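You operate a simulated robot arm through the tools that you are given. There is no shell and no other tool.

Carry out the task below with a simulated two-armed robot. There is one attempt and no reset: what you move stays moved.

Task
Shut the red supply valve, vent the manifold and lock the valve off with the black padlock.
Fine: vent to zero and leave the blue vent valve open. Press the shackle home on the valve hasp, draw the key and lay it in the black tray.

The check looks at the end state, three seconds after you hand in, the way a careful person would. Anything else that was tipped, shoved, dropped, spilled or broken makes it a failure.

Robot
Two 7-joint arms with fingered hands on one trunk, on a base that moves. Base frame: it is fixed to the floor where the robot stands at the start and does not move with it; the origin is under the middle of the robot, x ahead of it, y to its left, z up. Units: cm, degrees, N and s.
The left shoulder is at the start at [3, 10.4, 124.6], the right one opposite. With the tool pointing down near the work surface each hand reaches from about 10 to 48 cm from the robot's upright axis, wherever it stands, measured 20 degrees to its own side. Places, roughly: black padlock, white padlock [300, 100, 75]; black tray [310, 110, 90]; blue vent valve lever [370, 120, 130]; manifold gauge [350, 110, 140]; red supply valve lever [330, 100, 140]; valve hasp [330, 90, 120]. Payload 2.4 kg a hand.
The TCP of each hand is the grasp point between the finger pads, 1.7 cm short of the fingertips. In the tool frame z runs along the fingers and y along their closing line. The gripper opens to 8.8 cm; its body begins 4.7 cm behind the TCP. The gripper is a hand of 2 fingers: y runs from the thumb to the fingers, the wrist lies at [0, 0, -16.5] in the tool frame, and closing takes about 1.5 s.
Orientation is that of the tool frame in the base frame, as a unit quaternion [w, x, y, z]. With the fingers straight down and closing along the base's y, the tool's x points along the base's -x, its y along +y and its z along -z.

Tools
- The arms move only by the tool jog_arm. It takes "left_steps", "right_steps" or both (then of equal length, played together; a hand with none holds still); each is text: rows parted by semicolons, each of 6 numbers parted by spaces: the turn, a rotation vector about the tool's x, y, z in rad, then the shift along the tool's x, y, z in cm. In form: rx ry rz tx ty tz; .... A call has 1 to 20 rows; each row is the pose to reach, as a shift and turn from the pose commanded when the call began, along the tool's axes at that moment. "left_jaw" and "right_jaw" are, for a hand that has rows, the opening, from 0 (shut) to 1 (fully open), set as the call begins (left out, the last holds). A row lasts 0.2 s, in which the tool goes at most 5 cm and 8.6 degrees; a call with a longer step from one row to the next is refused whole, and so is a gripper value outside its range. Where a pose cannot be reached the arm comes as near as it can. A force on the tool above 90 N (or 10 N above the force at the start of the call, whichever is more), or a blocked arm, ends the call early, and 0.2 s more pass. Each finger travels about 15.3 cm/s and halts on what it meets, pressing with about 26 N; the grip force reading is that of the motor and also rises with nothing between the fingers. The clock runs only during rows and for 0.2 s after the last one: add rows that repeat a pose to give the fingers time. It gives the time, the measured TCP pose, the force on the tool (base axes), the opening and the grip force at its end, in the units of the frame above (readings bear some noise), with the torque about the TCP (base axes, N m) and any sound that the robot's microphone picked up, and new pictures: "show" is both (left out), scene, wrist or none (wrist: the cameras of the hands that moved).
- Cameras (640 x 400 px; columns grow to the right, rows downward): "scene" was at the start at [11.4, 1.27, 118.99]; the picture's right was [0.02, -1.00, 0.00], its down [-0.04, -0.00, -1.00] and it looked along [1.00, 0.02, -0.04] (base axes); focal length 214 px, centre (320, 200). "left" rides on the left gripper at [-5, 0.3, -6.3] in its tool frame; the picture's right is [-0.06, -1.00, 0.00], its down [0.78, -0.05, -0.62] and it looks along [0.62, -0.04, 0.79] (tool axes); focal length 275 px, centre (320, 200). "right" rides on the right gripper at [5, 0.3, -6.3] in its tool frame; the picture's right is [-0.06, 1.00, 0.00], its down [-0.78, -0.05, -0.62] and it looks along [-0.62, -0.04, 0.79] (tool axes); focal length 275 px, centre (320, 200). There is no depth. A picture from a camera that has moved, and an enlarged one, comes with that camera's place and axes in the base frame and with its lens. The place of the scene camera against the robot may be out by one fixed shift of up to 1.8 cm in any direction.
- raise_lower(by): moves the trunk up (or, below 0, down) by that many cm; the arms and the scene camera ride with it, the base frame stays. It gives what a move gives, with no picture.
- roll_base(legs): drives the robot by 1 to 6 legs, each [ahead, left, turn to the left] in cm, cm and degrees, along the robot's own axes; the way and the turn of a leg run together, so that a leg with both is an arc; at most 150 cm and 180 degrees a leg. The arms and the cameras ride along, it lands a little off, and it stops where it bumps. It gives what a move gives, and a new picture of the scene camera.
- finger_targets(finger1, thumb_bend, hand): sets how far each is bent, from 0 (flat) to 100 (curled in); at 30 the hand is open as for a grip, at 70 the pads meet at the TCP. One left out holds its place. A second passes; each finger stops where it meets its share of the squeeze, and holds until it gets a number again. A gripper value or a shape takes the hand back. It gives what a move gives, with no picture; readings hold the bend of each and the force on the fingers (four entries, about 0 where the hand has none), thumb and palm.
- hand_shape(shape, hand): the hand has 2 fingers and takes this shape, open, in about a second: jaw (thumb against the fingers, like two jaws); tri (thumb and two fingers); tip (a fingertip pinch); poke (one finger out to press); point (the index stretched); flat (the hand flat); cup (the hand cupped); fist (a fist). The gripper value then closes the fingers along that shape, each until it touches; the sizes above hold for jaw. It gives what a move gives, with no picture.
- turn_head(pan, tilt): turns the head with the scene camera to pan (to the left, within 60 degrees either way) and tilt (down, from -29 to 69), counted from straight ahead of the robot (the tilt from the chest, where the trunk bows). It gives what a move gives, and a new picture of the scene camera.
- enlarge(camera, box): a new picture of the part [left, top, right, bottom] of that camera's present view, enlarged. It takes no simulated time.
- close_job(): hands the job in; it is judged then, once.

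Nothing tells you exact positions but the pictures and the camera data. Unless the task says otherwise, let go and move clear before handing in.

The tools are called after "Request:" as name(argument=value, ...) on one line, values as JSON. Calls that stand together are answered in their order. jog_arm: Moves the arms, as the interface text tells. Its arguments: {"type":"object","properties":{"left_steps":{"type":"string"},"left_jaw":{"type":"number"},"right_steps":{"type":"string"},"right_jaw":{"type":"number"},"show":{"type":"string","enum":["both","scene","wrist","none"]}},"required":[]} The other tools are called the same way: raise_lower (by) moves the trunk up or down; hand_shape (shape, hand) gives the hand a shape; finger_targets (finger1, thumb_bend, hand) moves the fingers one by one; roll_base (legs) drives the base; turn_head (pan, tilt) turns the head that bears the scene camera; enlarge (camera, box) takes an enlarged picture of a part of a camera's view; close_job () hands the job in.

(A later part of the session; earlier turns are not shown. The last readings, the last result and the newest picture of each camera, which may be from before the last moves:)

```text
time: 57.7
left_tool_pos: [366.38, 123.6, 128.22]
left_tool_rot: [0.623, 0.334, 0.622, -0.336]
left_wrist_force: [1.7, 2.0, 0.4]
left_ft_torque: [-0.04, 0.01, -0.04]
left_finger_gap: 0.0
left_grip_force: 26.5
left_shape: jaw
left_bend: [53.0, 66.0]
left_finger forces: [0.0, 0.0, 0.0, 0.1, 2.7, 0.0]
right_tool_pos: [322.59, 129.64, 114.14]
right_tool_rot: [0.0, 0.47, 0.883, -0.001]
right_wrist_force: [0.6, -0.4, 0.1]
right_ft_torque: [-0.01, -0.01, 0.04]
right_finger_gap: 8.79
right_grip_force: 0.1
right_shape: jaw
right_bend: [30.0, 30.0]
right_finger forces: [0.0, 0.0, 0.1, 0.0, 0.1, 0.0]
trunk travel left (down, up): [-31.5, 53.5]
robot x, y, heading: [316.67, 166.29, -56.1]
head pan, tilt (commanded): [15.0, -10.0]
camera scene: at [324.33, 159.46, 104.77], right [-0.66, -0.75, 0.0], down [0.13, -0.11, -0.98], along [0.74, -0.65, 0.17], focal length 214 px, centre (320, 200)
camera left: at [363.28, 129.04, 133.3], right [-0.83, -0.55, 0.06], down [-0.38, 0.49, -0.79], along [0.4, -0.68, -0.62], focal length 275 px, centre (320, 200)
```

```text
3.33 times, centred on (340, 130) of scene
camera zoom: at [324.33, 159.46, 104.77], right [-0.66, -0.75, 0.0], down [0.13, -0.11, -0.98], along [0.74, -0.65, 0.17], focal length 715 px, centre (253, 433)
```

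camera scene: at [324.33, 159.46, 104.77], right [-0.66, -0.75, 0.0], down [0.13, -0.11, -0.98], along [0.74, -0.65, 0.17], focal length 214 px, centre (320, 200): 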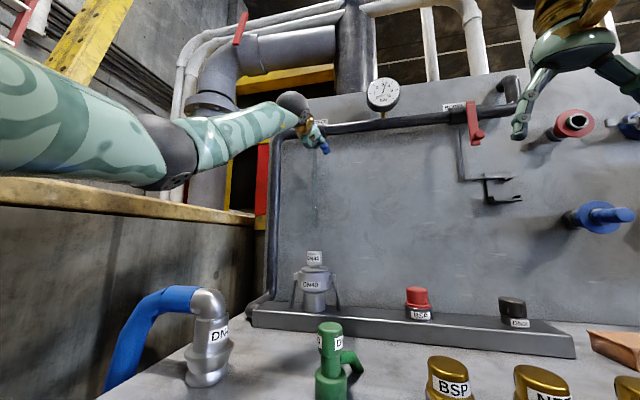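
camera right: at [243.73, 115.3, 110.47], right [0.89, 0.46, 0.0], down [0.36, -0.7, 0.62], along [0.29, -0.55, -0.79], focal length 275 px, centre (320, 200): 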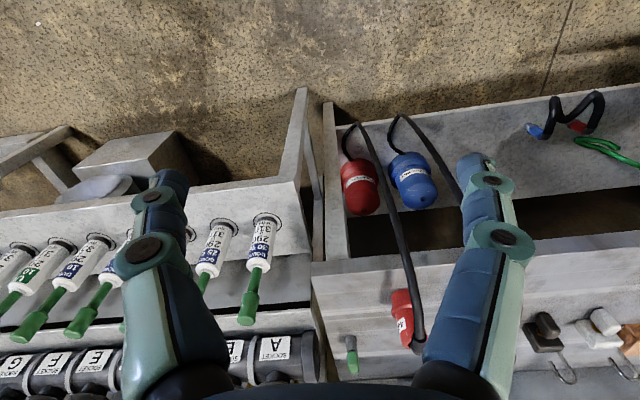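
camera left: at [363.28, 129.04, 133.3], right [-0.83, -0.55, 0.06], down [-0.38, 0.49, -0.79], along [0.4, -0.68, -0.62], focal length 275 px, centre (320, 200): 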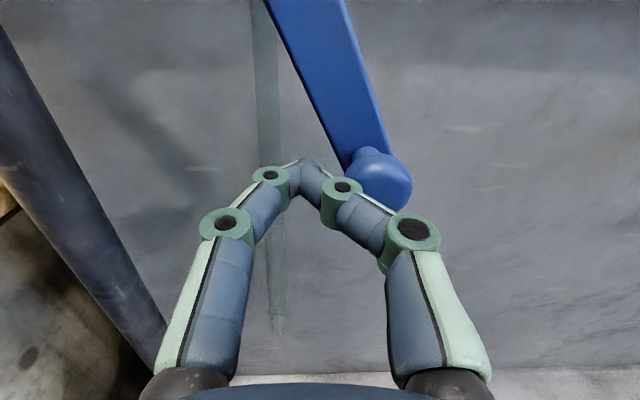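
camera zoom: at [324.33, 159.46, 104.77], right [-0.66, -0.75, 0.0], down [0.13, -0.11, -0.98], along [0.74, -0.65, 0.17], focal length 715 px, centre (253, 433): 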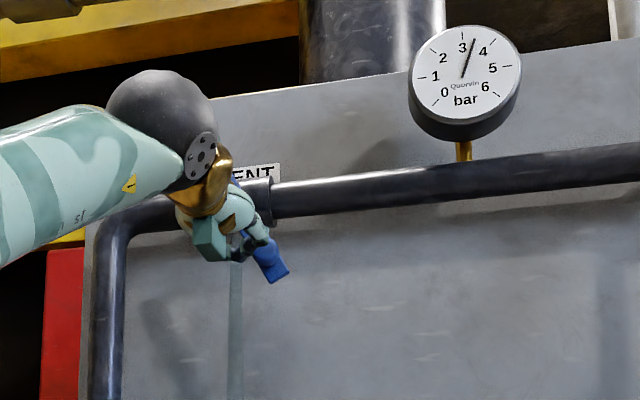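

The vent is opening: a jet is visible and the gauge has dropped to about 3.4. I continue the arc toward horizontal.

Request:
jog_arm(left_steps="0 0 0 -0.38 -0.75 0; 0 0 0 -0.77 -1.43 0; 0 0 0 -1.28 -2.1 0; 0 0 0 -1.84 -2.71 0; 0 0 0 -2.45 -3.25 0; 0 0 0 -3.09 -3.74 0; 0 0 0 -3.78 -4.15 0; 0 0 0 -4.49 -4.52 0; 0 0 0 -5.2 -4.8 0; 0 0 0 -5.97 -5.0 0", show="both")

Request:
enlarge(camera="scene", box=[260, 70, 420, 190])

```text
time: 59.9
left_tool_pos: [362.2, 120.81, 134.33]
left_tool_rot: [0.623, 0.334, 0.622, -0.336]
left_wrist_force: [1.5, 4.1, -0.6]
left_ft_torque: [0.0, 0.02, 0.05]
left_finger_gap: 0.0
left_grip_force: 25.4
left_shape: jaw
left_bend: [54.0, 66.0]
left_finger forces: [0.0, 0.0, 0.0, 0.0, 0.0, 0.1]
right_tool_pos: [322.66, 129.52, 114.22]
right_tool_rot: [0.0, 0.47, 0.883, -0.002]
right_wrist_force: [-0.3, -0.4, 0.0]
right_ft_torque: [-0.01, 0.02, -0.02]
right_finger_gap: 8.8
right_grip_force: 0.0
right_shape: jaw
right_bend: [30.0, 30.0]
right_finger forces: [0.0, 0.0, 0.0, 0.0, 0.0, 0.1]
trunk travel left (down, up): [-31.5, 53.5]
robot x, y, heading: [316.9, 166.6, -56.1]
head pan, tilt (commanded): [15.0, -10.0]
camera scene: at [324.35, 159.47, 104.77], right [-0.66, -0.75, 0.0], down [0.13, -0.11, -0.98], along [0.74, -0.65, 0.17], focal length 214 px, centre (320, 200)
camera left: at [359.15, 126.3, 139.3], right [-0.83, -0.55, 0.06], down [-0.38, 0.49, -0.79], along [0.4, -0.68, -0.62], focal length 275 px, centre (320, 200)
```

scene: 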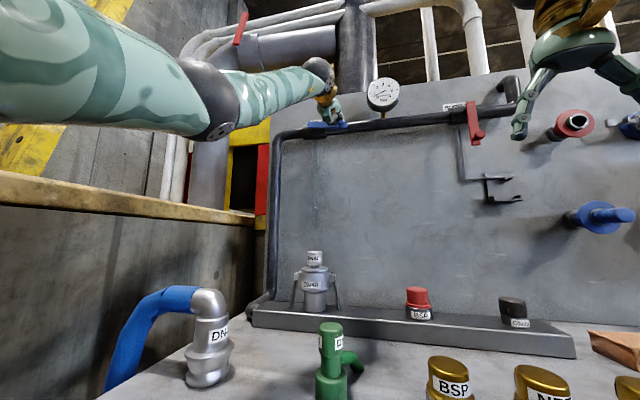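
left: 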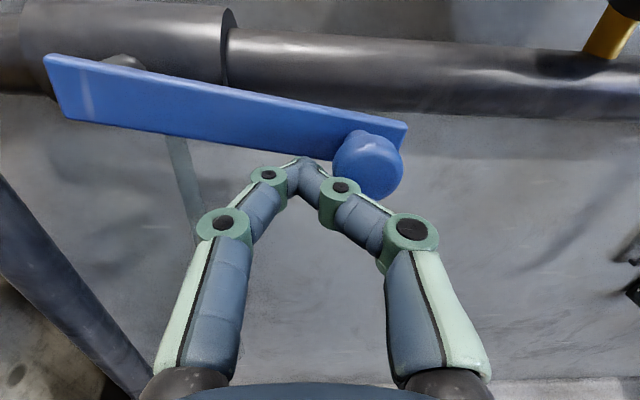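

```text
3.33 times, centred on (340, 130) of scene
camera zoom: at [324.35, 159.47, 104.77], right [-0.66, -0.75, 0.0], down [0.13, -0.11, -0.98], along [0.74, -0.65, 0.17], focal length 715 px, centre (253, 433)
```

zoom: 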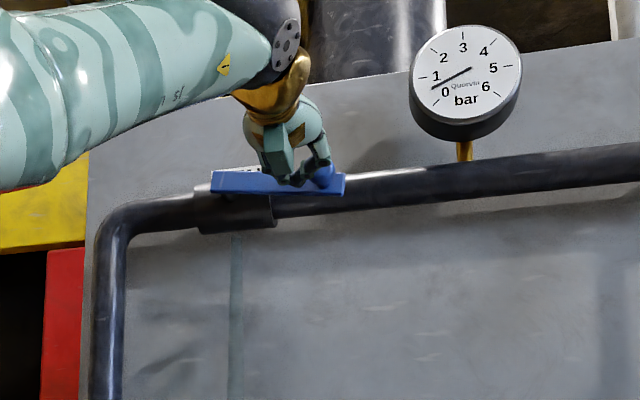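

Gauge is down to about 0.6 and the lever is a few degrees short of horizontal. I nudge it up a bit further.

Request:
jog_arm(left_steps="0 0 0 -0.4 -0.3 0; 0 0 0 -0.8 -0.5 0; 0 0 0 -1.2 -0.6 0; 0 0 0 -1.2 -0.6 0; 0 0 0 -1.2 -0.6 0", show="wrist")

Request:
enlarge(camera="scene", box=[260, 70, 420, 190])

```text
time: 61.1
left_tool_pos: [361.83, 120.54, 135.45]
left_tool_rot: [0.622, 0.335, 0.622, -0.336]
left_wrist_force: [5.2, 8.2, -4.4]
left_ft_torque: [0.04, 0.02, 0.05]
left_finger_gap: 0.03
left_grip_force: 25.9
left_shape: jaw
left_bend: [56.0, 66.0]
left_finger forces: [0.0, 0.0, 0.0, 0.0, 0.1, 0.1]
right_tool_pos: [322.75, 129.54, 114.15]
right_tool_rot: [0.0, 0.471, 0.882, -0.001]
right_wrist_force: [0.1, 0.4, -0.6]
right_ft_torque: [0.0, -0.03, -0.01]
right_finger_gap: 8.79
right_grip_force: 0.1
right_shape: jaw
right_bend: [30.0, 30.0]
right_finger forces: [0.0, 0.0, 0.0, 0.1, 0.0, 0.0]
trunk travel left (down, up): [-31.5, 53.5]
robot x, y, heading: [316.83, 166.24, -55.9]
head pan, tilt (commanded): [15.0, -10.0]
camera left: at [358.77, 126.06, 140.44], right [-0.83, -0.55, 0.06], down [-0.38, 0.49, -0.78], along [0.4, -0.68, -0.62], focal length 275 px, centre (320, 200)
```

left: 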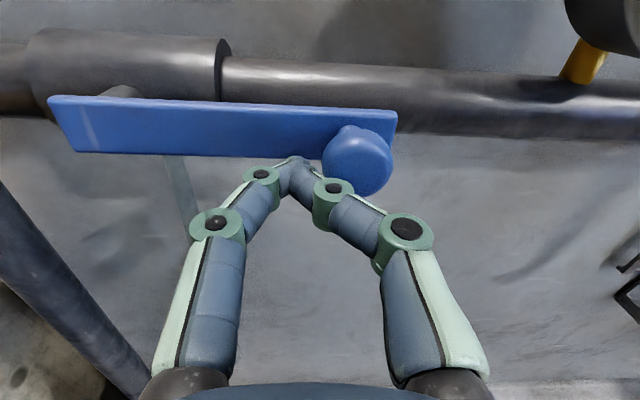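

```text
3.33 times, centred on (340, 130) of scene
camera zoom: at [324.43, 159.52, 104.76], right [-0.66, -0.75, 0.0], down [0.13, -0.12, -0.98], along [0.74, -0.65, 0.17], focal length 715 px, centre (253, 433)
```

zoom: 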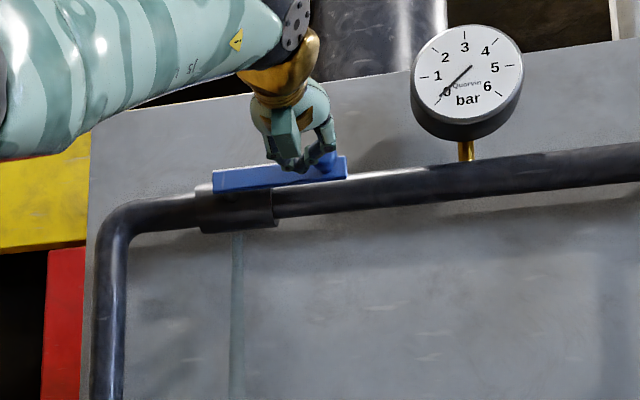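

The vent lever is now parallel to the pipe against its stop and the gauge is at about 0. I retract the hand.

Request:
jog_arm(left_steps="0 0 0 0.8 1 0; 0 0 0 2 1.5 0; 0 0 0 2.5 1.5 -3; 0 0 0 2.5 0 -7; 0 0 0 2.5 -2 -10; 0 0 0 2.5 -2 -10", show="scene")

Request:
enlarge(camera="scene", box=[260, 70, 420, 190])

Request:
enlarge(camera="scene", box=[440, 90, 540, 210])

```text
time: 62.5
left_tool_pos: [354.56, 127.78, 132.87]
left_tool_rot: [0.623, 0.335, 0.622, -0.336]
left_wrist_force: [-0.3, 0.1, 0.8]
left_ft_torque: [0.0, 0.01, 0.01]
left_finger_gap: 0.0
left_grip_force: 26.0
left_shape: jaw
left_bend: [58.0, 66.0]
left_finger forces: [0.0, 0.0, 0.0, 0.0, 0.0, 0.0]
right_tool_pos: [322.75, 129.53, 114.21]
right_tool_rot: [0.0, 0.471, 0.882, 0.0]
right_wrist_force: [0.4, -0.3, -0.1]
right_ft_torque: [0.0, 0.02, -0.01]
right_finger_gap: 8.81
right_grip_force: 0.0
right_shape: jaw
right_bend: [30.0, 30.0]
right_finger forces: [0.0, 0.1, 0.0, 0.0, 0.0, 0.1]
trunk travel left (down, up): [-31.5, 53.5]
robot x, y, heading: [316.92, 166.63, -56.1]
head pan, tilt (commanded): [15.0, -10.0]
camera scene: at [324.31, 159.41, 104.77], right [-0.66, -0.75, 0.0], down [0.13, -0.11, -0.98], along [0.74, -0.65, 0.17], focal length 214 px, centre (320, 200)
```

scene: 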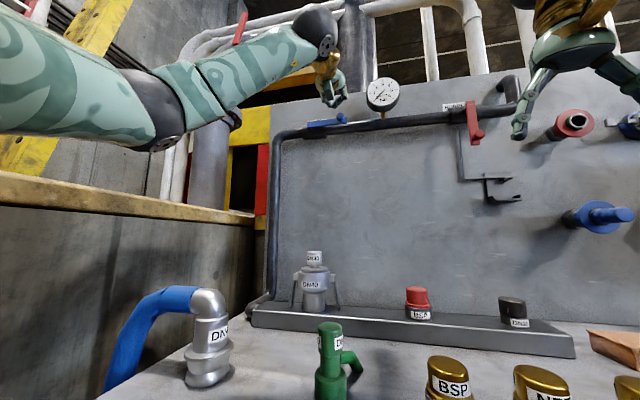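

```text
3.33 times, centred on (340, 130) of scene
camera zoom: at [324.31, 159.41, 104.77], right [-0.66, -0.75, 0.0], down [0.13, -0.11, -0.98], along [0.74, -0.65, 0.17], focal length 715 px, centre (253, 433)
```

zoom: 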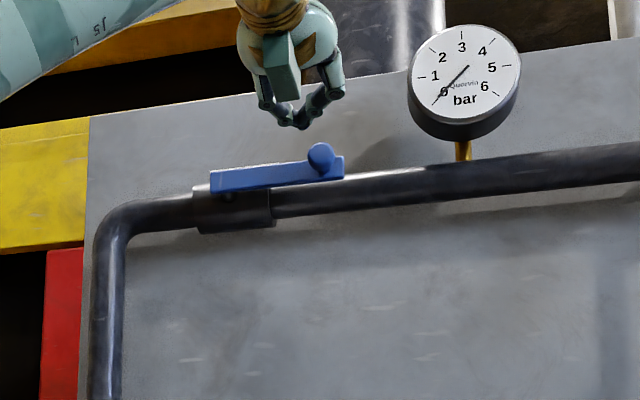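

```text
3.33 times, centred on (490, 150) of scene
camera zoom: at [324.31, 159.41, 104.77], right [-0.66, -0.75, 0.0], down [0.13, -0.11, -0.98], along [0.74, -0.65, 0.17], focal length 715 px, centre (-247, 367)
```

zoom: 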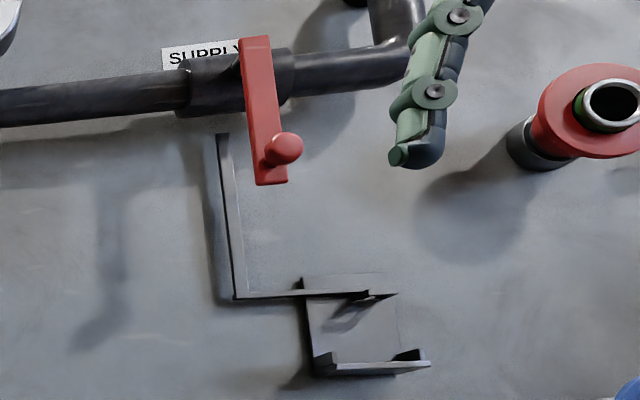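

The vent lever is fully open, the gauge reads 0, and nothing else was disturbed. Now I drive back to the right so that the padlocks are in front of the left hand.

Request:
roll_base(legs=[[0, -53, 0], [4, 0, 0]])

Request:
turn_head(pan=0, tilt=25)

```text
time: 66.0
left_tool_pos: [312.98, 94.92, 132.73]
left_tool_rot: [0.622, 0.336, 0.622, -0.337]
left_wrist_force: [-0.7, 0.4, 0.9]
left_ft_torque: [0.05, 0.0, -0.01]
left_finger_gap: 0.0
left_grip_force: 26.3
left_shape: jaw
left_bend: [58.0, 66.0]
left_finger forces: [0.0, 0.0, 0.0, 0.1, 0.0, 0.0]
right_tool_pos: [280.95, 96.93, 114.26]
right_tool_rot: [-0.001, 0.472, 0.882, 0.0]
right_wrist_force: [0.2, -0.3, 0.0]
right_ft_torque: [0.0, 0.0, 0.01]
right_finger_gap: 8.79
right_grip_force: 0.0
right_shape: jaw
right_bend: [30.0, 30.0]
right_finger forces: [0.1, 0.0, 0.0, 0.0, 0.1, 0.0]
trunk travel left (down, up): [-31.5, 53.5]
robot x, y, heading: [275.56, 134.13, -56.6]
head pan, tilt (commanded): [15.0, -10.0]
camera scene: at [282.93, 126.81, 104.76], right [-0.66, -0.75, 0.0], down [0.13, -0.11, -0.98], along [0.74, -0.65, 0.17], focal length 214 px, centre (320, 200)
```

scene: 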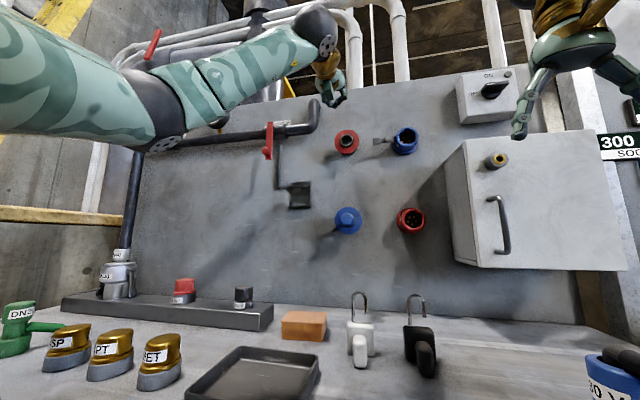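

```text
time: 67.0
left_tool_pos: [312.99, 94.92, 132.78]
left_tool_rot: [0.622, 0.337, 0.621, -0.338]
left_wrist_force: [-0.2, 0.7, 0.8]
left_ft_torque: [-0.01, -0.01, 0.06]
left_finger_gap: 0.0
left_grip_force: 26.2
left_shape: jaw
left_bend: [58.0, 66.0]
left_finger forces: [0.0, 0.0, 0.0, 0.0, 0.0, 0.0]
right_tool_pos: [281.16, 97.02, 114.16]
right_tool_rot: [-0.001, 0.472, 0.882, 0.0]
right_wrist_force: [0.3, 0.0, -0.2]
right_ft_torque: [-0.02, 0.0, 0.0]
right_finger_gap: 8.8
right_grip_force: 0.0
right_shape: jaw
right_bend: [30.0, 30.0]
right_finger forces: [0.0, 0.0, 0.0, 0.1, 0.0, 0.0]
trunk travel left (down, up): [-31.5, 53.5]
robot x, y, heading: [275.13, 133.95, -56.4]
head pan, tilt (commanded): [0.0, 25.0]
camera scene: at [281.69, 124.74, 99.21], right [-0.83, -0.55, 0.0], down [-0.23, 0.35, -0.91], along [0.5, -0.75, -0.42], focal length 214 px, centre (320, 200)
```

scene: 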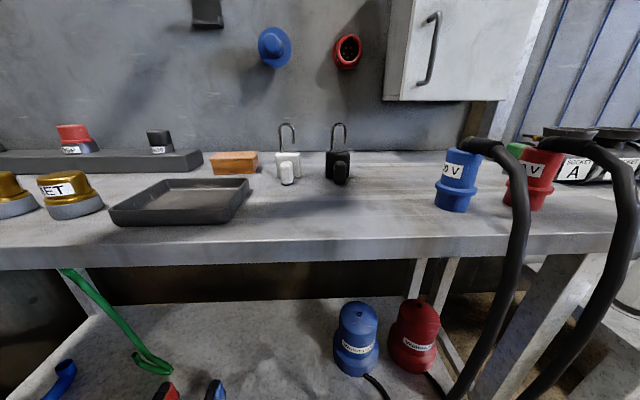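

The black padlock is about 50 cm ahead and 3 cm right of my axis. I bring the left hand back, tilt it about 40° down and open it partway for a pre-grasp look with the wrist camera.

Request:
jog_arm(left_steps="0 0.06 0 0 -3.2 -3; 0 0.12 0 0 -6.4 -6; 0 0.18 0 1 -9.6 -9; 0 0.24 0 4 -12.7 -12; 0 0.3 0 8 -12.7 -12; 0 0.36 0 12 -12.7 -12; 0 0.42 0 16 -12.7 -12; 0 0.48 0 20 -12.7 -12; 0 0.54 0 24 -12.7 -12; 0 0.6 0 28 -12.7 -12; 0 0.66 0 31 -12.7 -12; 0 0.698 0 33 -12.7 -12; 0 0.698 0 33 -12.7 -12", left_jaw=0.75, show="both")

```text
refused: row 4 steps farther than a row can; nothing moved
```

Request:
jog_arm(left_steps="0 0.06 0 0 -3.2 -3; 0 0.12 0 0 -6.4 -6; 0 0.18 0 0 -9.6 -9; 0 0.24 0 2 -12.7 -11; 0 0.3 0 6 -12.7 -12; 0 0.36 0 10 -12.7 -12; 0 0.42 0 14 -12.7 -12; 0 0.48 0 18 -12.7 -12; 0 0.54 0 22 -12.7 -12; 0 0.6 0 26 -12.7 -12; 0 0.66 0 30 -12.7 -12; 0 0.698 0 33 -12.7 -12; 0 0.698 0 33 -12.7 -12", left_jaw=0.75, show="both")

```text
time: 69.8
left_tool_pos: [295.87, 98.14, 99.73]
left_tool_rot: [0.371, 0.431, 0.797, -0.201]
left_wrist_force: [-1.0, -0.3, 0.2]
left_ft_torque: [0.03, 0.03, -0.03]
left_finger_gap: 6.59
left_grip_force: 0.1
left_shape: jaw
left_bend: [64.0, 60.0]
left_finger forces: [0.0, 0.1, 0.1, 0.0, 0.0, 0.0]
right_tool_pos: [280.95, 96.87, 114.1]
right_tool_rot: [0.0, 0.471, 0.882, 0.0]
right_wrist_force: [-0.8, -0.6, -0.2]
right_ft_torque: [0.01, 0.02, -0.01]
right_finger_gap: 8.8
right_grip_force: 0.0
right_shape: jaw
right_bend: [30.0, 30.0]
right_finger forces: [0.0, 0.0, 0.0, 0.0, 0.0, 0.0]
trunk travel left (down, up): [-31.5, 53.5]
robot x, y, heading: [275.58, 134.24, -56.4]
head pan, tilt (commanded): [0.0, 25.0]
camera scene: at [281.68, 124.74, 99.2], right [-0.83, -0.55, 0.0], down [-0.23, 0.35, -0.91], along [0.5, -0.75, -0.42], focal length 214 px, centre (320, 200)
camera left: at [295.36, 99.69, 107.63], right [-0.81, -0.58, 0.05], down [-0.58, 0.79, -0.2], along [0.08, -0.19, -0.98], focal length 275 px, centre (320, 200)
```

scene: 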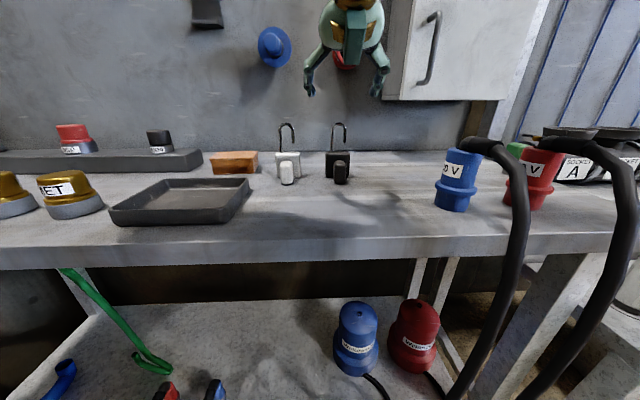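
left: 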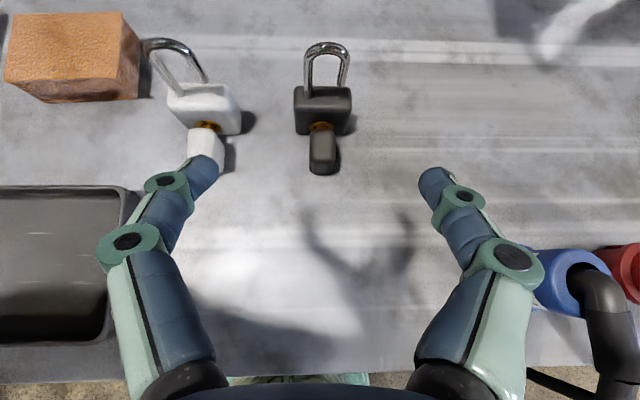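

The black padlock is well centred in the wrist view. I zoom in to judge its alignment and size.

Request:
enlarge(camera="left", box=[240, 20, 400, 190])

Request:
enlarge(camera="scene", box=[260, 110, 380, 200])

```text
2.35 times, centred on (320, 105) of left
camera zoom: at [295.36, 99.69, 107.63], right [-0.81, -0.58, 0.05], down [-0.58, 0.79, -0.2], along [0.08, -0.19, -0.98], focal length 648 px, centre (320, 424)
```

zoom: 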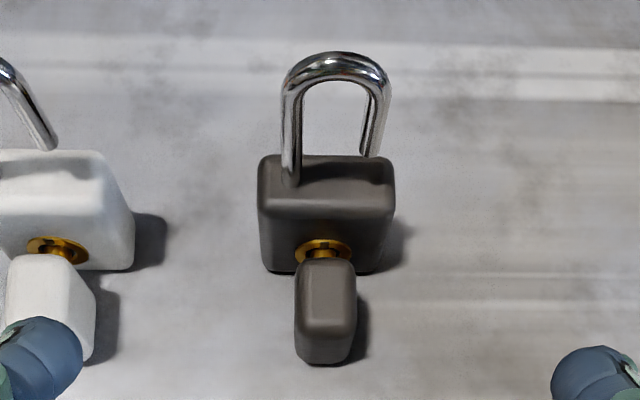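

```text
4.44 times, centred on (320, 155) of scene
camera zoom: at [281.68, 124.74, 99.2], right [-0.83, -0.55, 0.0], down [-0.23, 0.35, -0.91], along [0.5, -0.75, -0.42], focal length 953 px, centre (320, 400)
```

zoom: 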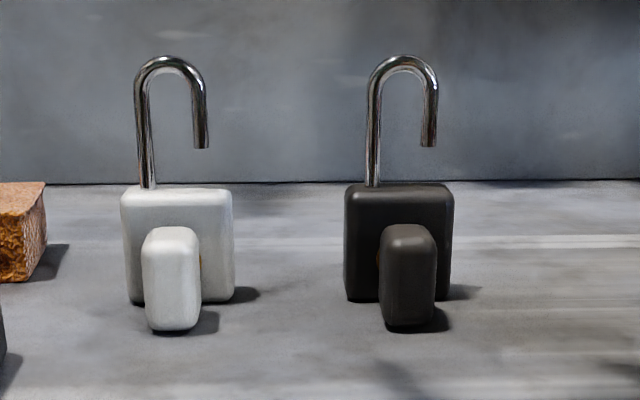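

The padlock is aligned with the hand and about 4.3 cm wide. I advance partway along the tool axis and re-measure with the wrist camera before gripping.

Request:
jog_arm(left_steps="0 0 0 0.6 -0.2 2; 0 0 0 1.2 -0.4 4; 0 0 0 1.8 -0.4 6; 0 0 0 1.8 -0.4 6", show="wrist")

Request:
enlarge(camera="left", box=[200, 40, 440, 190])

Request:
enlarge(camera="scene", box=[240, 70, 440, 200])

```text
time: 70.8
left_tool_pos: [297.32, 94.96, 94.6]
left_tool_rot: [0.373, 0.431, 0.797, -0.202]
left_wrist_force: [-0.8, -0.1, 0.7]
left_ft_torque: [0.0, -0.03, 0.0]
left_finger_gap: 6.59
left_grip_force: 0.0
left_shape: jaw
left_bend: [64.0, 60.0]
left_finger forces: [0.1, 0.1, 0.1, 0.1, 0.0, 0.0]
right_tool_pos: [281.08, 97.03, 114.04]
right_tool_rot: [0.0, 0.472, 0.881, 0.0]
right_wrist_force: [0.1, 0.3, 0.0]
right_ft_torque: [0.02, 0.01, 0.02]
right_finger_gap: 8.8
right_grip_force: 0.1
right_shape: jaw
right_bend: [30.0, 30.0]
right_finger forces: [0.1, 0.0, 0.0, 0.0, 0.0, 0.0]
trunk travel left (down, up): [-31.5, 53.5]
robot x, y, heading: [274.96, 134.25, -56.4]
head pan, tilt (commanded): [0.0, 25.0]
camera left: at [296.84, 96.54, 102.49], right [-0.81, -0.58, 0.05], down [-0.58, 0.79, -0.2], along [0.08, -0.19, -0.98], focal length 275 px, centre (320, 200)
```

left: 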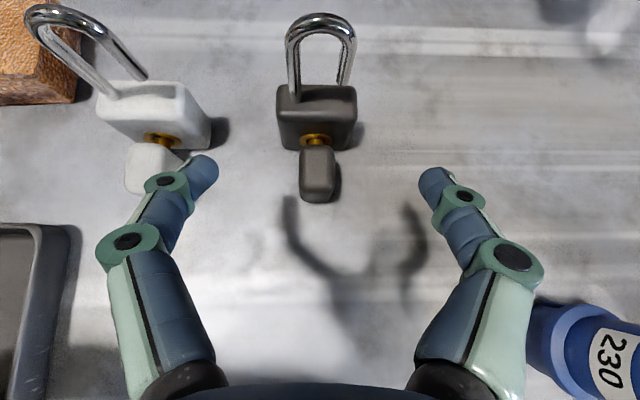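

```text
2.67 times, centred on (320, 115) of left
camera zoom: at [296.84, 96.54, 102.49], right [-0.81, -0.58, 0.05], down [-0.58, 0.79, -0.2], along [0.08, -0.19, -0.98], focal length 734 px, centre (320, 427)
```

zoom: 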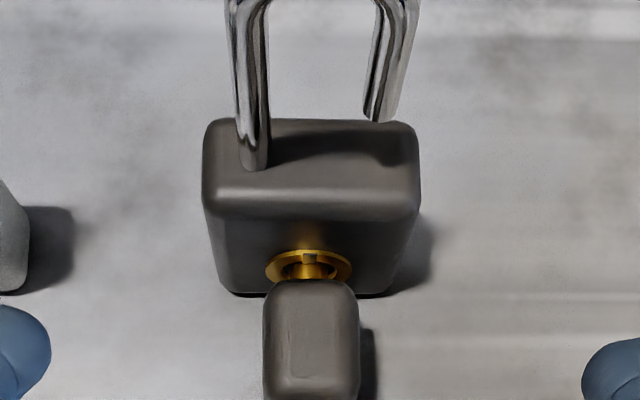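

```text
3.08 times, centred on (340, 135) of scene
camera zoom: at [281.68, 124.74, 99.2], right [-0.83, -0.55, 0.0], down [-0.23, 0.35, -0.91], along [0.5, -0.75, -0.42], focal length 660 px, centre (258, 400)
```

zoom: 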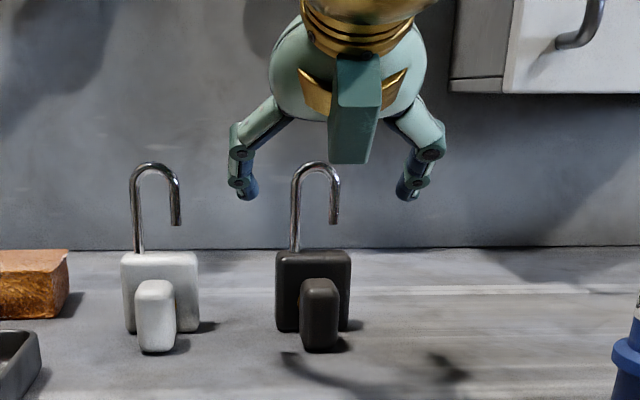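

Re-measured: the body is about 4.5 cm wide with its top front edge 8.6 cm ahead along the tool axis, centred. I advance another 6 cm and check again.

Request:
jog_arm(left_steps="0 0 0 0.3 0.1 2; 0 0 0 0.6 0.1 4; 0 0 0 0.9 0.1 5.5; 0 0 0 0.9 0.1 5.5", show="wrist")

Request:
enlarge(camera="left", box=[160, 40, 480, 240])

Request:
enlarge(camera="scene", box=[260, 100, 420, 200])

```text
time: 71.8
left_tool_pos: [299.41, 91.96, 90.54]
left_tool_rot: [0.372, 0.431, 0.797, -0.202]
left_wrist_force: [0.9, -0.2, -0.1]
left_ft_torque: [-0.01, 0.02, -0.02]
left_finger_gap: 6.58
left_grip_force: 0.0
left_shape: jaw
left_bend: [64.0, 60.0]
left_finger forces: [0.0, 0.0, 0.1, 0.0, 0.0, 0.1]
right_tool_pos: [281.01, 96.92, 114.19]
right_tool_rot: [0.0, 0.471, 0.882, 0.0]
right_wrist_force: [-0.3, -0.6, -0.4]
right_ft_torque: [-0.01, 0.03, -0.01]
right_finger_gap: 8.79
right_grip_force: 0.1
right_shape: jaw
right_bend: [30.0, 30.0]
right_finger forces: [0.0, 0.0, 0.0, 0.1, 0.1, 0.1]
trunk travel left (down, up): [-31.5, 53.5]
robot x, y, heading: [275.5, 134.14, -56.4]
head pan, tilt (commanded): [0.0, 25.0]
camera left: at [298.89, 93.53, 98.26], right [-0.81, -0.58, 0.05], down [-0.58, 0.79, -0.2], along [0.08, -0.19, -0.98], focal length 275 px, centre (320, 200)
```

left: 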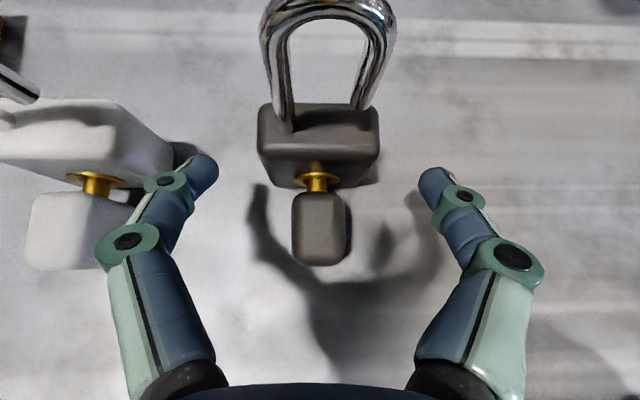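

```text
2.00 times, centred on (320, 140) of left
camera zoom: at [298.89, 93.53, 98.26], right [-0.81, -0.58, 0.05], down [-0.58, 0.79, -0.2], along [0.08, -0.19, -0.98], focal length 551 px, centre (320, 320)
```

zoom: 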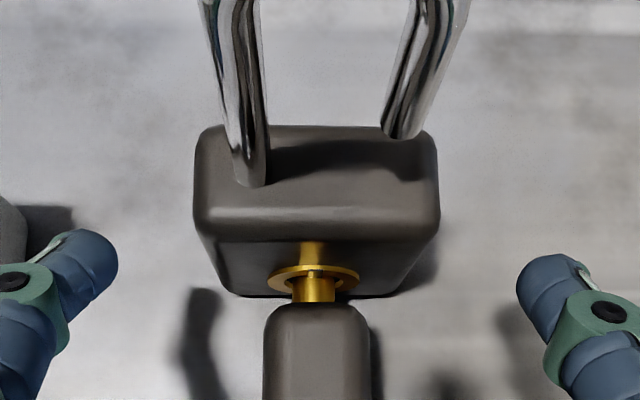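

```text
4.00 times, centred on (340, 150) of scene
camera zoom: at [281.68, 124.74, 99.2], right [-0.83, -0.55, 0.0], down [-0.23, 0.35, -0.91], along [0.5, -0.75, -0.42], focal length 858 px, centre (240, 400)
```

zoom: 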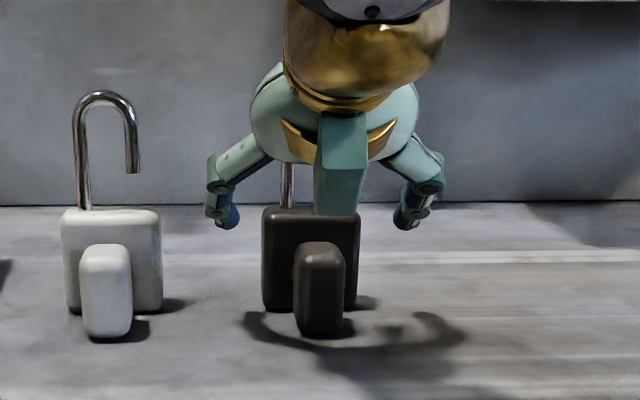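

The body's top front edge is now 2.4 cm ahead of the grasp point, centred, with the bench around z 85. I advance the final 3.9 cm.

Request:
jog_arm(left_steps="0 0 0 0.05 0.07 1.4; 0 0 0 0.1 0.07 2.8; 0 0 0 0.1 0.07 3.8; 0 0 0 0.1 0.07 3.8", show="wrist")

Request:
enlarge(camera="scene", box=[260, 100, 420, 200])

```text
time: 72.8
left_tool_pos: [301.11, 89.59, 87.83]
left_tool_rot: [0.371, 0.432, 0.797, -0.202]
left_wrist_force: [0.6, -0.5, -0.4]
left_ft_torque: [0.01, -0.01, 0.02]
left_finger_gap: 6.57
left_grip_force: 0.1
left_shape: jaw
left_bend: [64.0, 60.0]
left_finger forces: [0.0, 0.0, 0.1, 0.0, 0.0, 0.1]
right_tool_pos: [280.99, 96.92, 114.12]
right_tool_rot: [0.0, 0.472, 0.881, 0.0]
right_wrist_force: [-0.8, 0.6, 0.6]
right_ft_torque: [-0.03, 0.02, -0.03]
right_finger_gap: 8.76
right_grip_force: 0.1
right_shape: jaw
right_bend: [30.0, 30.0]
right_finger forces: [0.0, 0.1, 0.0, 0.0, 0.0, 0.0]
trunk travel left (down, up): [-31.5, 53.5]
robot x, y, heading: [275.34, 133.97, -56.2]
head pan, tilt (commanded): [0.0, 25.0]
camera left: at [300.5, 91.1, 95.73], right [-0.81, -0.58, 0.05], down [-0.58, 0.79, -0.2], along [0.08, -0.19, -0.98], focal length 275 px, centre (320, 200)
```

left: 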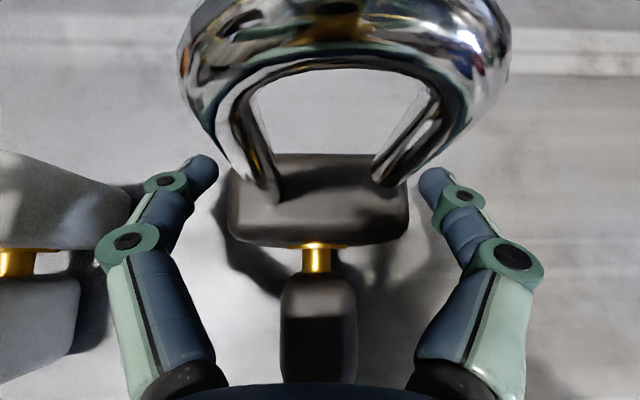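

```text
4.00 times, centred on (340, 150) of scene
camera zoom: at [281.68, 124.74, 99.2], right [-0.83, -0.55, 0.0], down [-0.23, 0.35, -0.91], along [0.5, -0.75, -0.42], focal length 858 px, centre (240, 400)
```

zoom: 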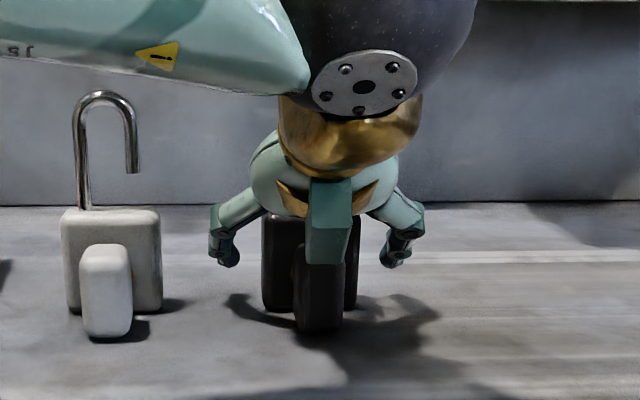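

Fingers straddle the body symmetrically with no contact force. I close the grip.

Request:
jog_arm(left_steps="0 0 0 0 0 0; 0 0 0 0 0 0; 0 0 0 0 0 0; 0 0 0 0 0 0; 0 0 0 0 0 0; 0 0 0 0 0 0; 0 0 0 0 0 0; 0 0 0 0 0 0", left_jaw=0, show="wrist")

```text
time: 74.6
left_tool_pos: [301.0, 89.65, 87.87]
left_tool_rot: [0.373, 0.431, 0.796, -0.203]
left_wrist_force: [3.2, -1.5, 8.6]
left_ft_torque: [-0.15, 0.11, 0.09]
left_finger_gap: 1.69
left_grip_force: 26.3
left_shape: jaw
left_bend: [82.0, 76.0]
left_finger forces: [32.2, 0.0, 0.1, 0.0, 31.2, 0.1]
right_tool_pos: [281.0, 96.87, 114.2]
right_tool_rot: [0.0, 0.472, 0.881, 0.0]
right_wrist_force: [-0.2, -0.8, 0.5]
right_ft_torque: [0.01, -0.02, 0.0]
right_finger_gap: 8.81
right_grip_force: 0.2
right_shape: jaw
right_bend: [30.0, 30.0]
right_finger forces: [0.0, 0.0, 0.0, 0.0, 0.0, 0.1]
trunk travel left (down, up): [-31.5, 53.5]
robot x, y, heading: [275.46, 134.04, -56.2]
head pan, tilt (commanded): [0.0, 25.0]
camera left: at [300.52, 91.13, 95.78], right [-0.81, -0.58, 0.05], down [-0.58, 0.79, -0.2], along [0.08, -0.19, -0.98], focal length 275 px, centre (320, 200)
```

left: 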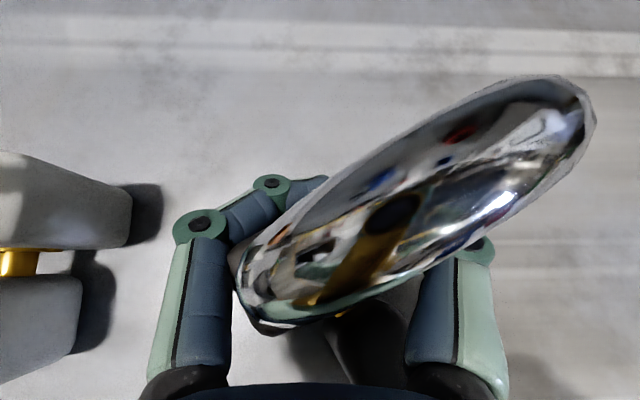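

The padlock twisted in the grip while the fingers closed (gap only 1.7 cm). I look at it from the scene camera before doing anything else.

Request:
enlarge(camera="scene", box=[260, 100, 420, 200])

Request:
enlarge(camera="right", box=[0, 0, 640, 400])

```text
4.00 times, centred on (340, 150) of scene
camera zoom: at [281.69, 124.76, 99.21], right [-0.83, -0.55, 0.0], down [-0.23, 0.35, -0.91], along [0.5, -0.75, -0.42], focal length 858 px, centre (240, 400)
```

zoom: 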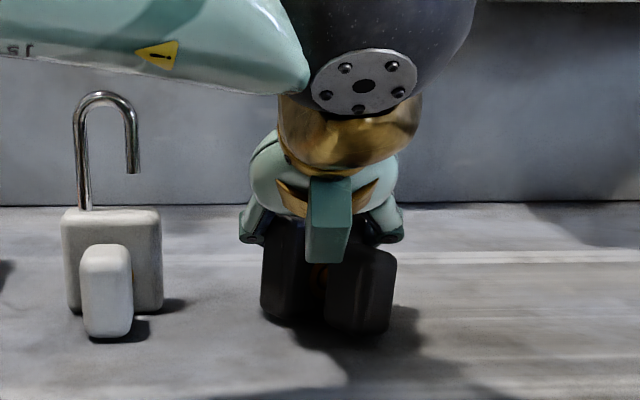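

```text
1.00 times, centred on (320, 200) of right (not enlarged: the box is as wide or as high as the picture)
camera zoom: at [278.62, 101.4, 120.57], right [0.86, 0.5, 0.0], down [0.39, -0.68, 0.62], along [0.31, -0.54, -0.79], focal length 275 px, centre (320, 200)
```

zoom: 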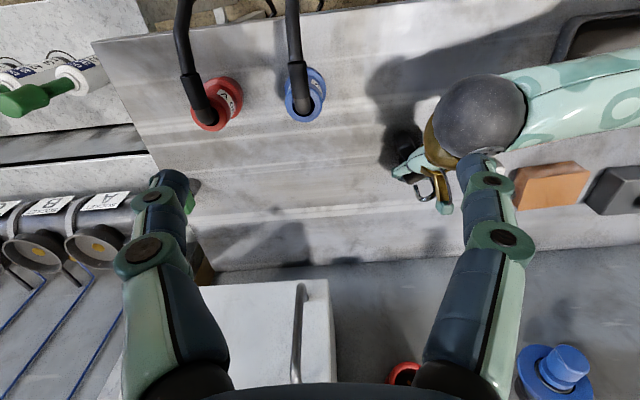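

The body swivelled about 45° because the inward-curving fingertips bore on its back corners. I reopen to the same width, check how it stands, and plan a grip nearer the body's mid-depth.

Request:
jog_arm(left_steps="0 0 0 0 0 0; 0 0 0 0 0 0; 0 0 0 0 0 0; 0 0 0 0 0 0; 0 0 0 0 0 0; 0 0 0 0 0 0", left_jaw=0.75, show="wrist")

Request:
enlarge(camera="scene", box=[260, 100, 420, 200])

```text
time: 76.0
left_tool_pos: [301.13, 89.6, 87.81]
left_tool_rot: [0.373, 0.431, 0.797, -0.202]
left_wrist_force: [-0.1, -0.2, -0.2]
left_ft_torque: [-0.01, 0.05, 0.04]
left_finger_gap: 6.59
left_grip_force: 0.1
left_shape: jaw
left_bend: [64.0, 60.0]
left_finger forces: [0.0, 0.0, 0.0, 0.1, 0.1, 0.1]
right_tool_pos: [281.06, 97.04, 114.17]
right_tool_rot: [0.0, 0.472, 0.882, 0.0]
right_wrist_force: [0.4, 0.2, 0.2]
right_ft_torque: [-0.01, 0.0, 0.0]
right_finger_gap: 8.78
right_grip_force: 0.1
right_shape: jaw
right_bend: [30.0, 30.0]
right_finger forces: [0.0, 0.0, 0.0, 0.0, 0.0, 0.0]
trunk travel left (down, up): [-31.5, 53.5]
robot x, y, heading: [275.31, 134.07, -56.2]
head pan, tilt (commanded): [0.0, 25.0]
camera left: at [300.51, 91.11, 95.75], right [-0.81, -0.58, 0.05], down [-0.58, 0.79, -0.2], along [0.08, -0.19, -0.98], focal length 275 px, centre (320, 200)
```

left: 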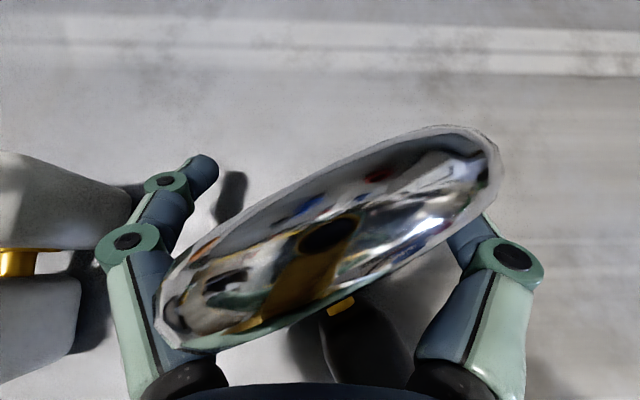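

```text
4.00 times, centred on (340, 150) of scene
camera zoom: at [281.68, 124.74, 99.2], right [-0.83, -0.55, 0.0], down [-0.23, 0.35, -0.91], along [0.5, -0.75, -0.42], focal length 858 px, centre (240, 400)
```

zoom: 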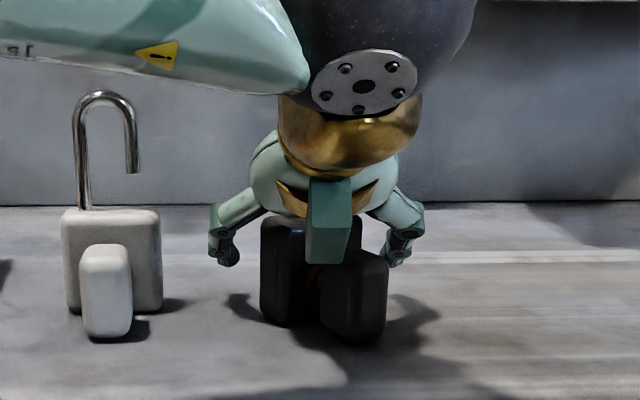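

It still stands upright, yawed by roughly 30°. I withdraw along the tool axis for a clear view.

Request:
jog_arm(left_steps="0 0 0 0 0 -2; 0 0 0 0 0 -5; 0 0 0 0 0 -9; 0 0 0 0 0 -12; 0 0 0 0 0 -12", show="wrist")

Request:
enlarge(camera="left", box=[200, 40, 440, 190])

Request:
enlarge(camera="scene", box=[260, 100, 420, 200])

```text
time: 77.2
left_tool_pos: [295.89, 97.21, 95.56]
left_tool_rot: [0.372, 0.43, 0.797, -0.201]
left_wrist_force: [-1.5, 0.1, 0.1]
left_ft_torque: [0.0, 0.02, 0.02]
left_finger_gap: 6.57
left_grip_force: 0.1
left_shape: jaw
left_bend: [64.0, 60.0]
left_finger forces: [0.0, 0.0, 0.0, 0.0, 0.0, 0.0]
right_tool_pos: [281.12, 96.85, 114.15]
right_tool_rot: [0.0, 0.472, 0.882, -0.001]
right_wrist_force: [0.3, -0.6, 0.1]
right_ft_torque: [0.01, -0.02, 0.02]
right_finger_gap: 8.78
right_grip_force: 0.0
right_shape: jaw
right_bend: [30.0, 30.0]
right_finger forces: [0.0, 0.1, 0.1, 0.1, 0.1, 0.0]
trunk travel left (down, up): [-31.5, 53.5]
robot x, y, heading: [275.26, 134.36, -56.3]
head pan, tilt (commanded): [0.0, 25.0]
camera left: at [295.45, 98.85, 103.49], right [-0.81, -0.58, 0.05], down [-0.58, 0.79, -0.2], along [0.08, -0.19, -0.98], focal length 275 px, centre (320, 200)
```

left: 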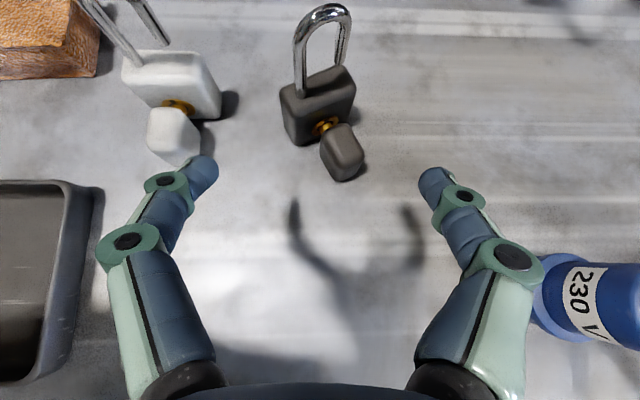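

```text
2.67 times, centred on (320, 115) of left
camera zoom: at [295.45, 98.85, 103.49], right [-0.81, -0.58, 0.05], down [-0.58, 0.79, -0.2], along [0.08, -0.19, -0.98], focal length 734 px, centre (320, 427)
```

zoom: 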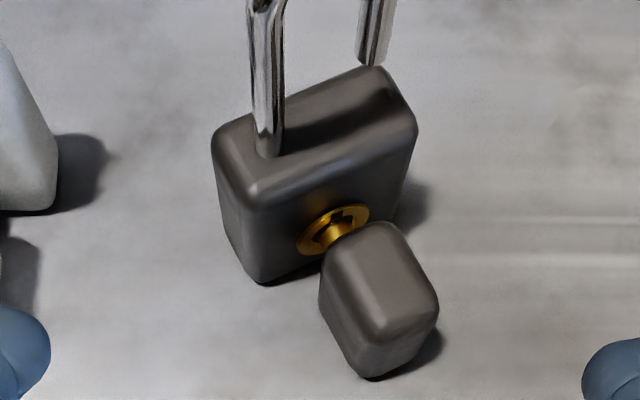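

```text
4.00 times, centred on (340, 150) of scene
camera zoom: at [281.68, 124.74, 99.2], right [-0.83, -0.55, 0.0], down [-0.23, 0.35, -0.91], along [0.5, -0.75, -0.42], focal length 858 px, centre (240, 400)
```

zoom: 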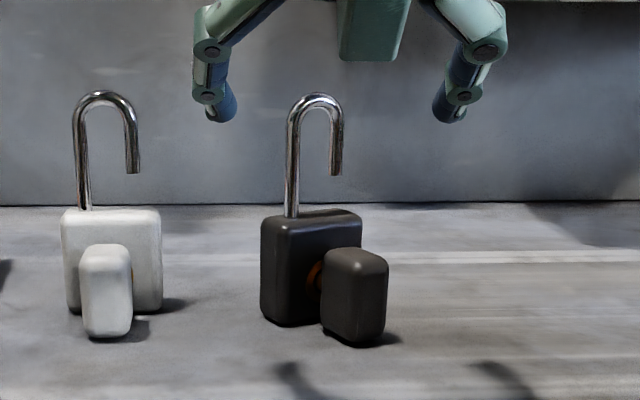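

The body is yawed about 26° from the hand's heading. I turn the hand to match that yaw, standing off about 9 cm along the approach line, and look again.

Request:
jog_arm(left_steps="-0.087 0 -0.073 0.1 -0.75 0.4; -0.174 0 -0.146 0.2 -1.5 0.9; -0.26 0 -0.219 0.35 -2.25 1.4; -0.347 0 -0.2915 0.47 -3 1.86; -0.347 0 -0.2915 0.47 -3 1.86", show="wrist")

Request:
enlarge(camera="left", box=[200, 30, 440, 180])

```text
time: 78.4
left_tool_pos: [293.92, 94.73, 93.96]
left_tool_rot: [0.408, 0.24, 0.874, -0.113]
left_wrist_force: [0.5, -0.9, -0.4]
left_ft_torque: [0.01, 0.02, 0.0]
left_finger_gap: 6.6
left_grip_force: 0.0
left_shape: jaw
left_bend: [64.0, 60.0]
left_finger forces: [0.0, 0.1, 0.0, 0.0, 0.0, 0.1]
right_tool_pos: [281.07, 96.96, 114.28]
right_tool_rot: [-0.001, 0.472, 0.882, 0.0]
right_wrist_force: [-0.1, 0.7, 0.4]
right_ft_torque: [-0.01, 0.02, -0.01]
right_finger_gap: 8.79
right_grip_force: 0.1
right_shape: jaw
right_bend: [30.0, 30.0]
right_finger forces: [0.0, 0.1, 0.0, 0.0, 0.0, 0.0]
trunk travel left (down, up): [-31.5, 53.5]
robot x, y, heading: [275.4, 134.14, -56.3]
head pan, tilt (commanded): [0.0, 25.0]
camera left: at [292.89, 95.83, 101.9], right [-0.48, -0.88, 0.05], down [-0.87, 0.46, -0.2], along [0.16, -0.14, -0.98], focal length 275 px, centre (320, 200)
```

left: 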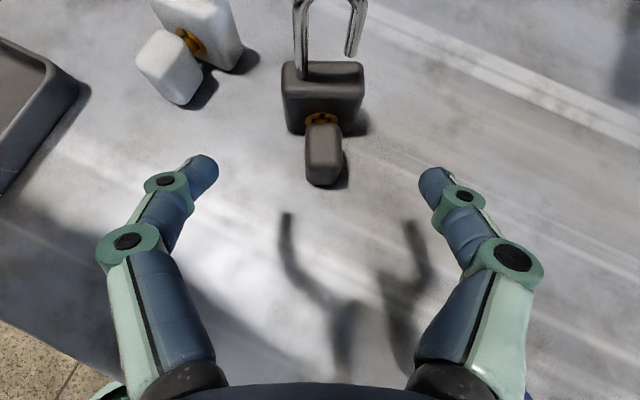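

```text
2.67 times, centred on (320, 105) of left
camera zoom: at [292.89, 95.83, 101.9], right [-0.48, -0.88, 0.05], down [-0.87, 0.46, -0.2], along [0.16, -0.14, -0.98], focal length 734 px, centre (320, 453)
```

zoom: 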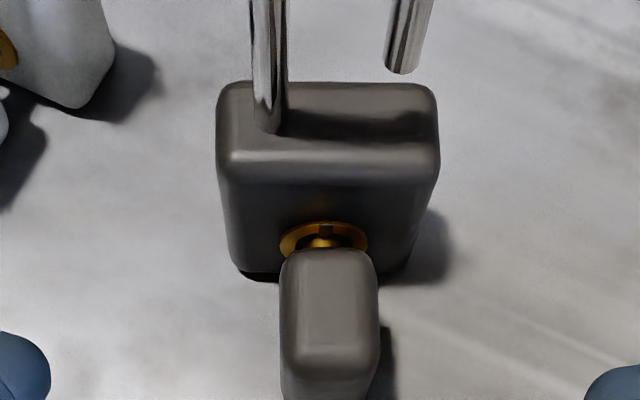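

The hand now matches the padlock's yaw and is centred. I advance 9 cm to a shallower depth than before so that the fingertips bear at mid-depth.

Request:
jog_arm(left_steps="-0.01 0 -0.008 0 0 2; -0.02 0 -0.016 -0.1 0 4; -0.03 0 -0.025 -0.15 0 6; -0.03 0 -0.025 -0.2 0 8; -0.03 0 -0.025 -0.2 0 9.1; -0.03 0 -0.025 -0.2 0 9.1", show="wrist")

Request:
enlarge(camera="left", box=[160, 100, 480, 300])

```text
time: 79.8
left_tool_pos: [300.24, 91.02, 88.32]
left_tool_rot: [0.409, 0.224, 0.878, -0.105]
left_wrist_force: [0.0, -0.1, -0.4]
left_ft_torque: [0.02, 0.01, -0.01]
left_finger_gap: 6.6
left_grip_force: 0.0
left_shape: jaw
left_bend: [64.0, 60.0]
left_finger forces: [0.1, 0.0, 0.0, 0.0, 0.0, 0.0]
right_tool_pos: [281.03, 96.85, 114.22]
right_tool_rot: [0.0, 0.472, 0.882, -0.001]
right_wrist_force: [-0.1, -0.4, 0.1]
right_ft_torque: [0.02, 0.02, -0.02]
right_finger_gap: 8.8
right_grip_force: 0.1
right_shape: jaw
right_bend: [30.0, 30.0]
right_finger forces: [0.1, 0.0, 0.0, 0.1, 0.0, 0.1]
trunk travel left (down, up): [-31.5, 53.5]
robot x, y, heading: [275.14, 134.12, -56.2]
head pan, tilt (commanded): [0.0, 25.0]
camera left: at [299.0, 92.08, 96.18], right [-0.44, -0.9, 0.05], down [-0.88, 0.43, -0.2], along [0.16, -0.13, -0.98], focal length 275 px, centre (320, 200)
```

left: 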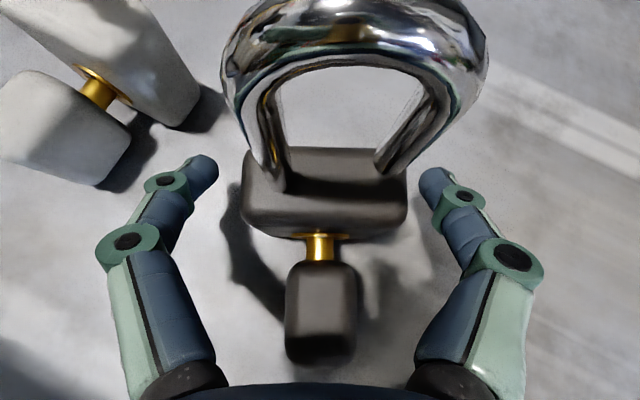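

```text
2.00 times, centred on (320, 200) of left
camera zoom: at [299.0, 92.08, 96.18], right [-0.44, -0.9, 0.05], down [-0.88, 0.43, -0.2], along [0.16, -0.13, -0.98], focal length 551 px, centre (320, 200)
```

zoom: 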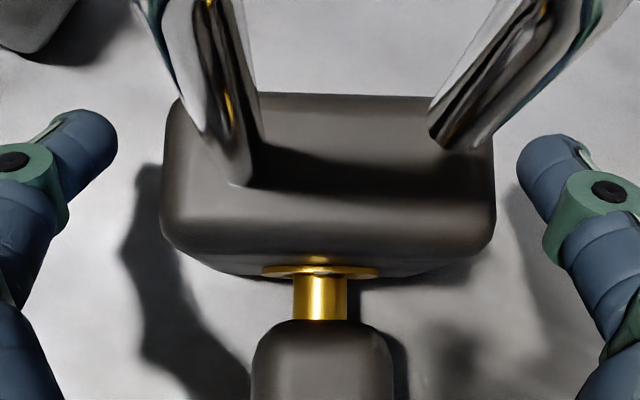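

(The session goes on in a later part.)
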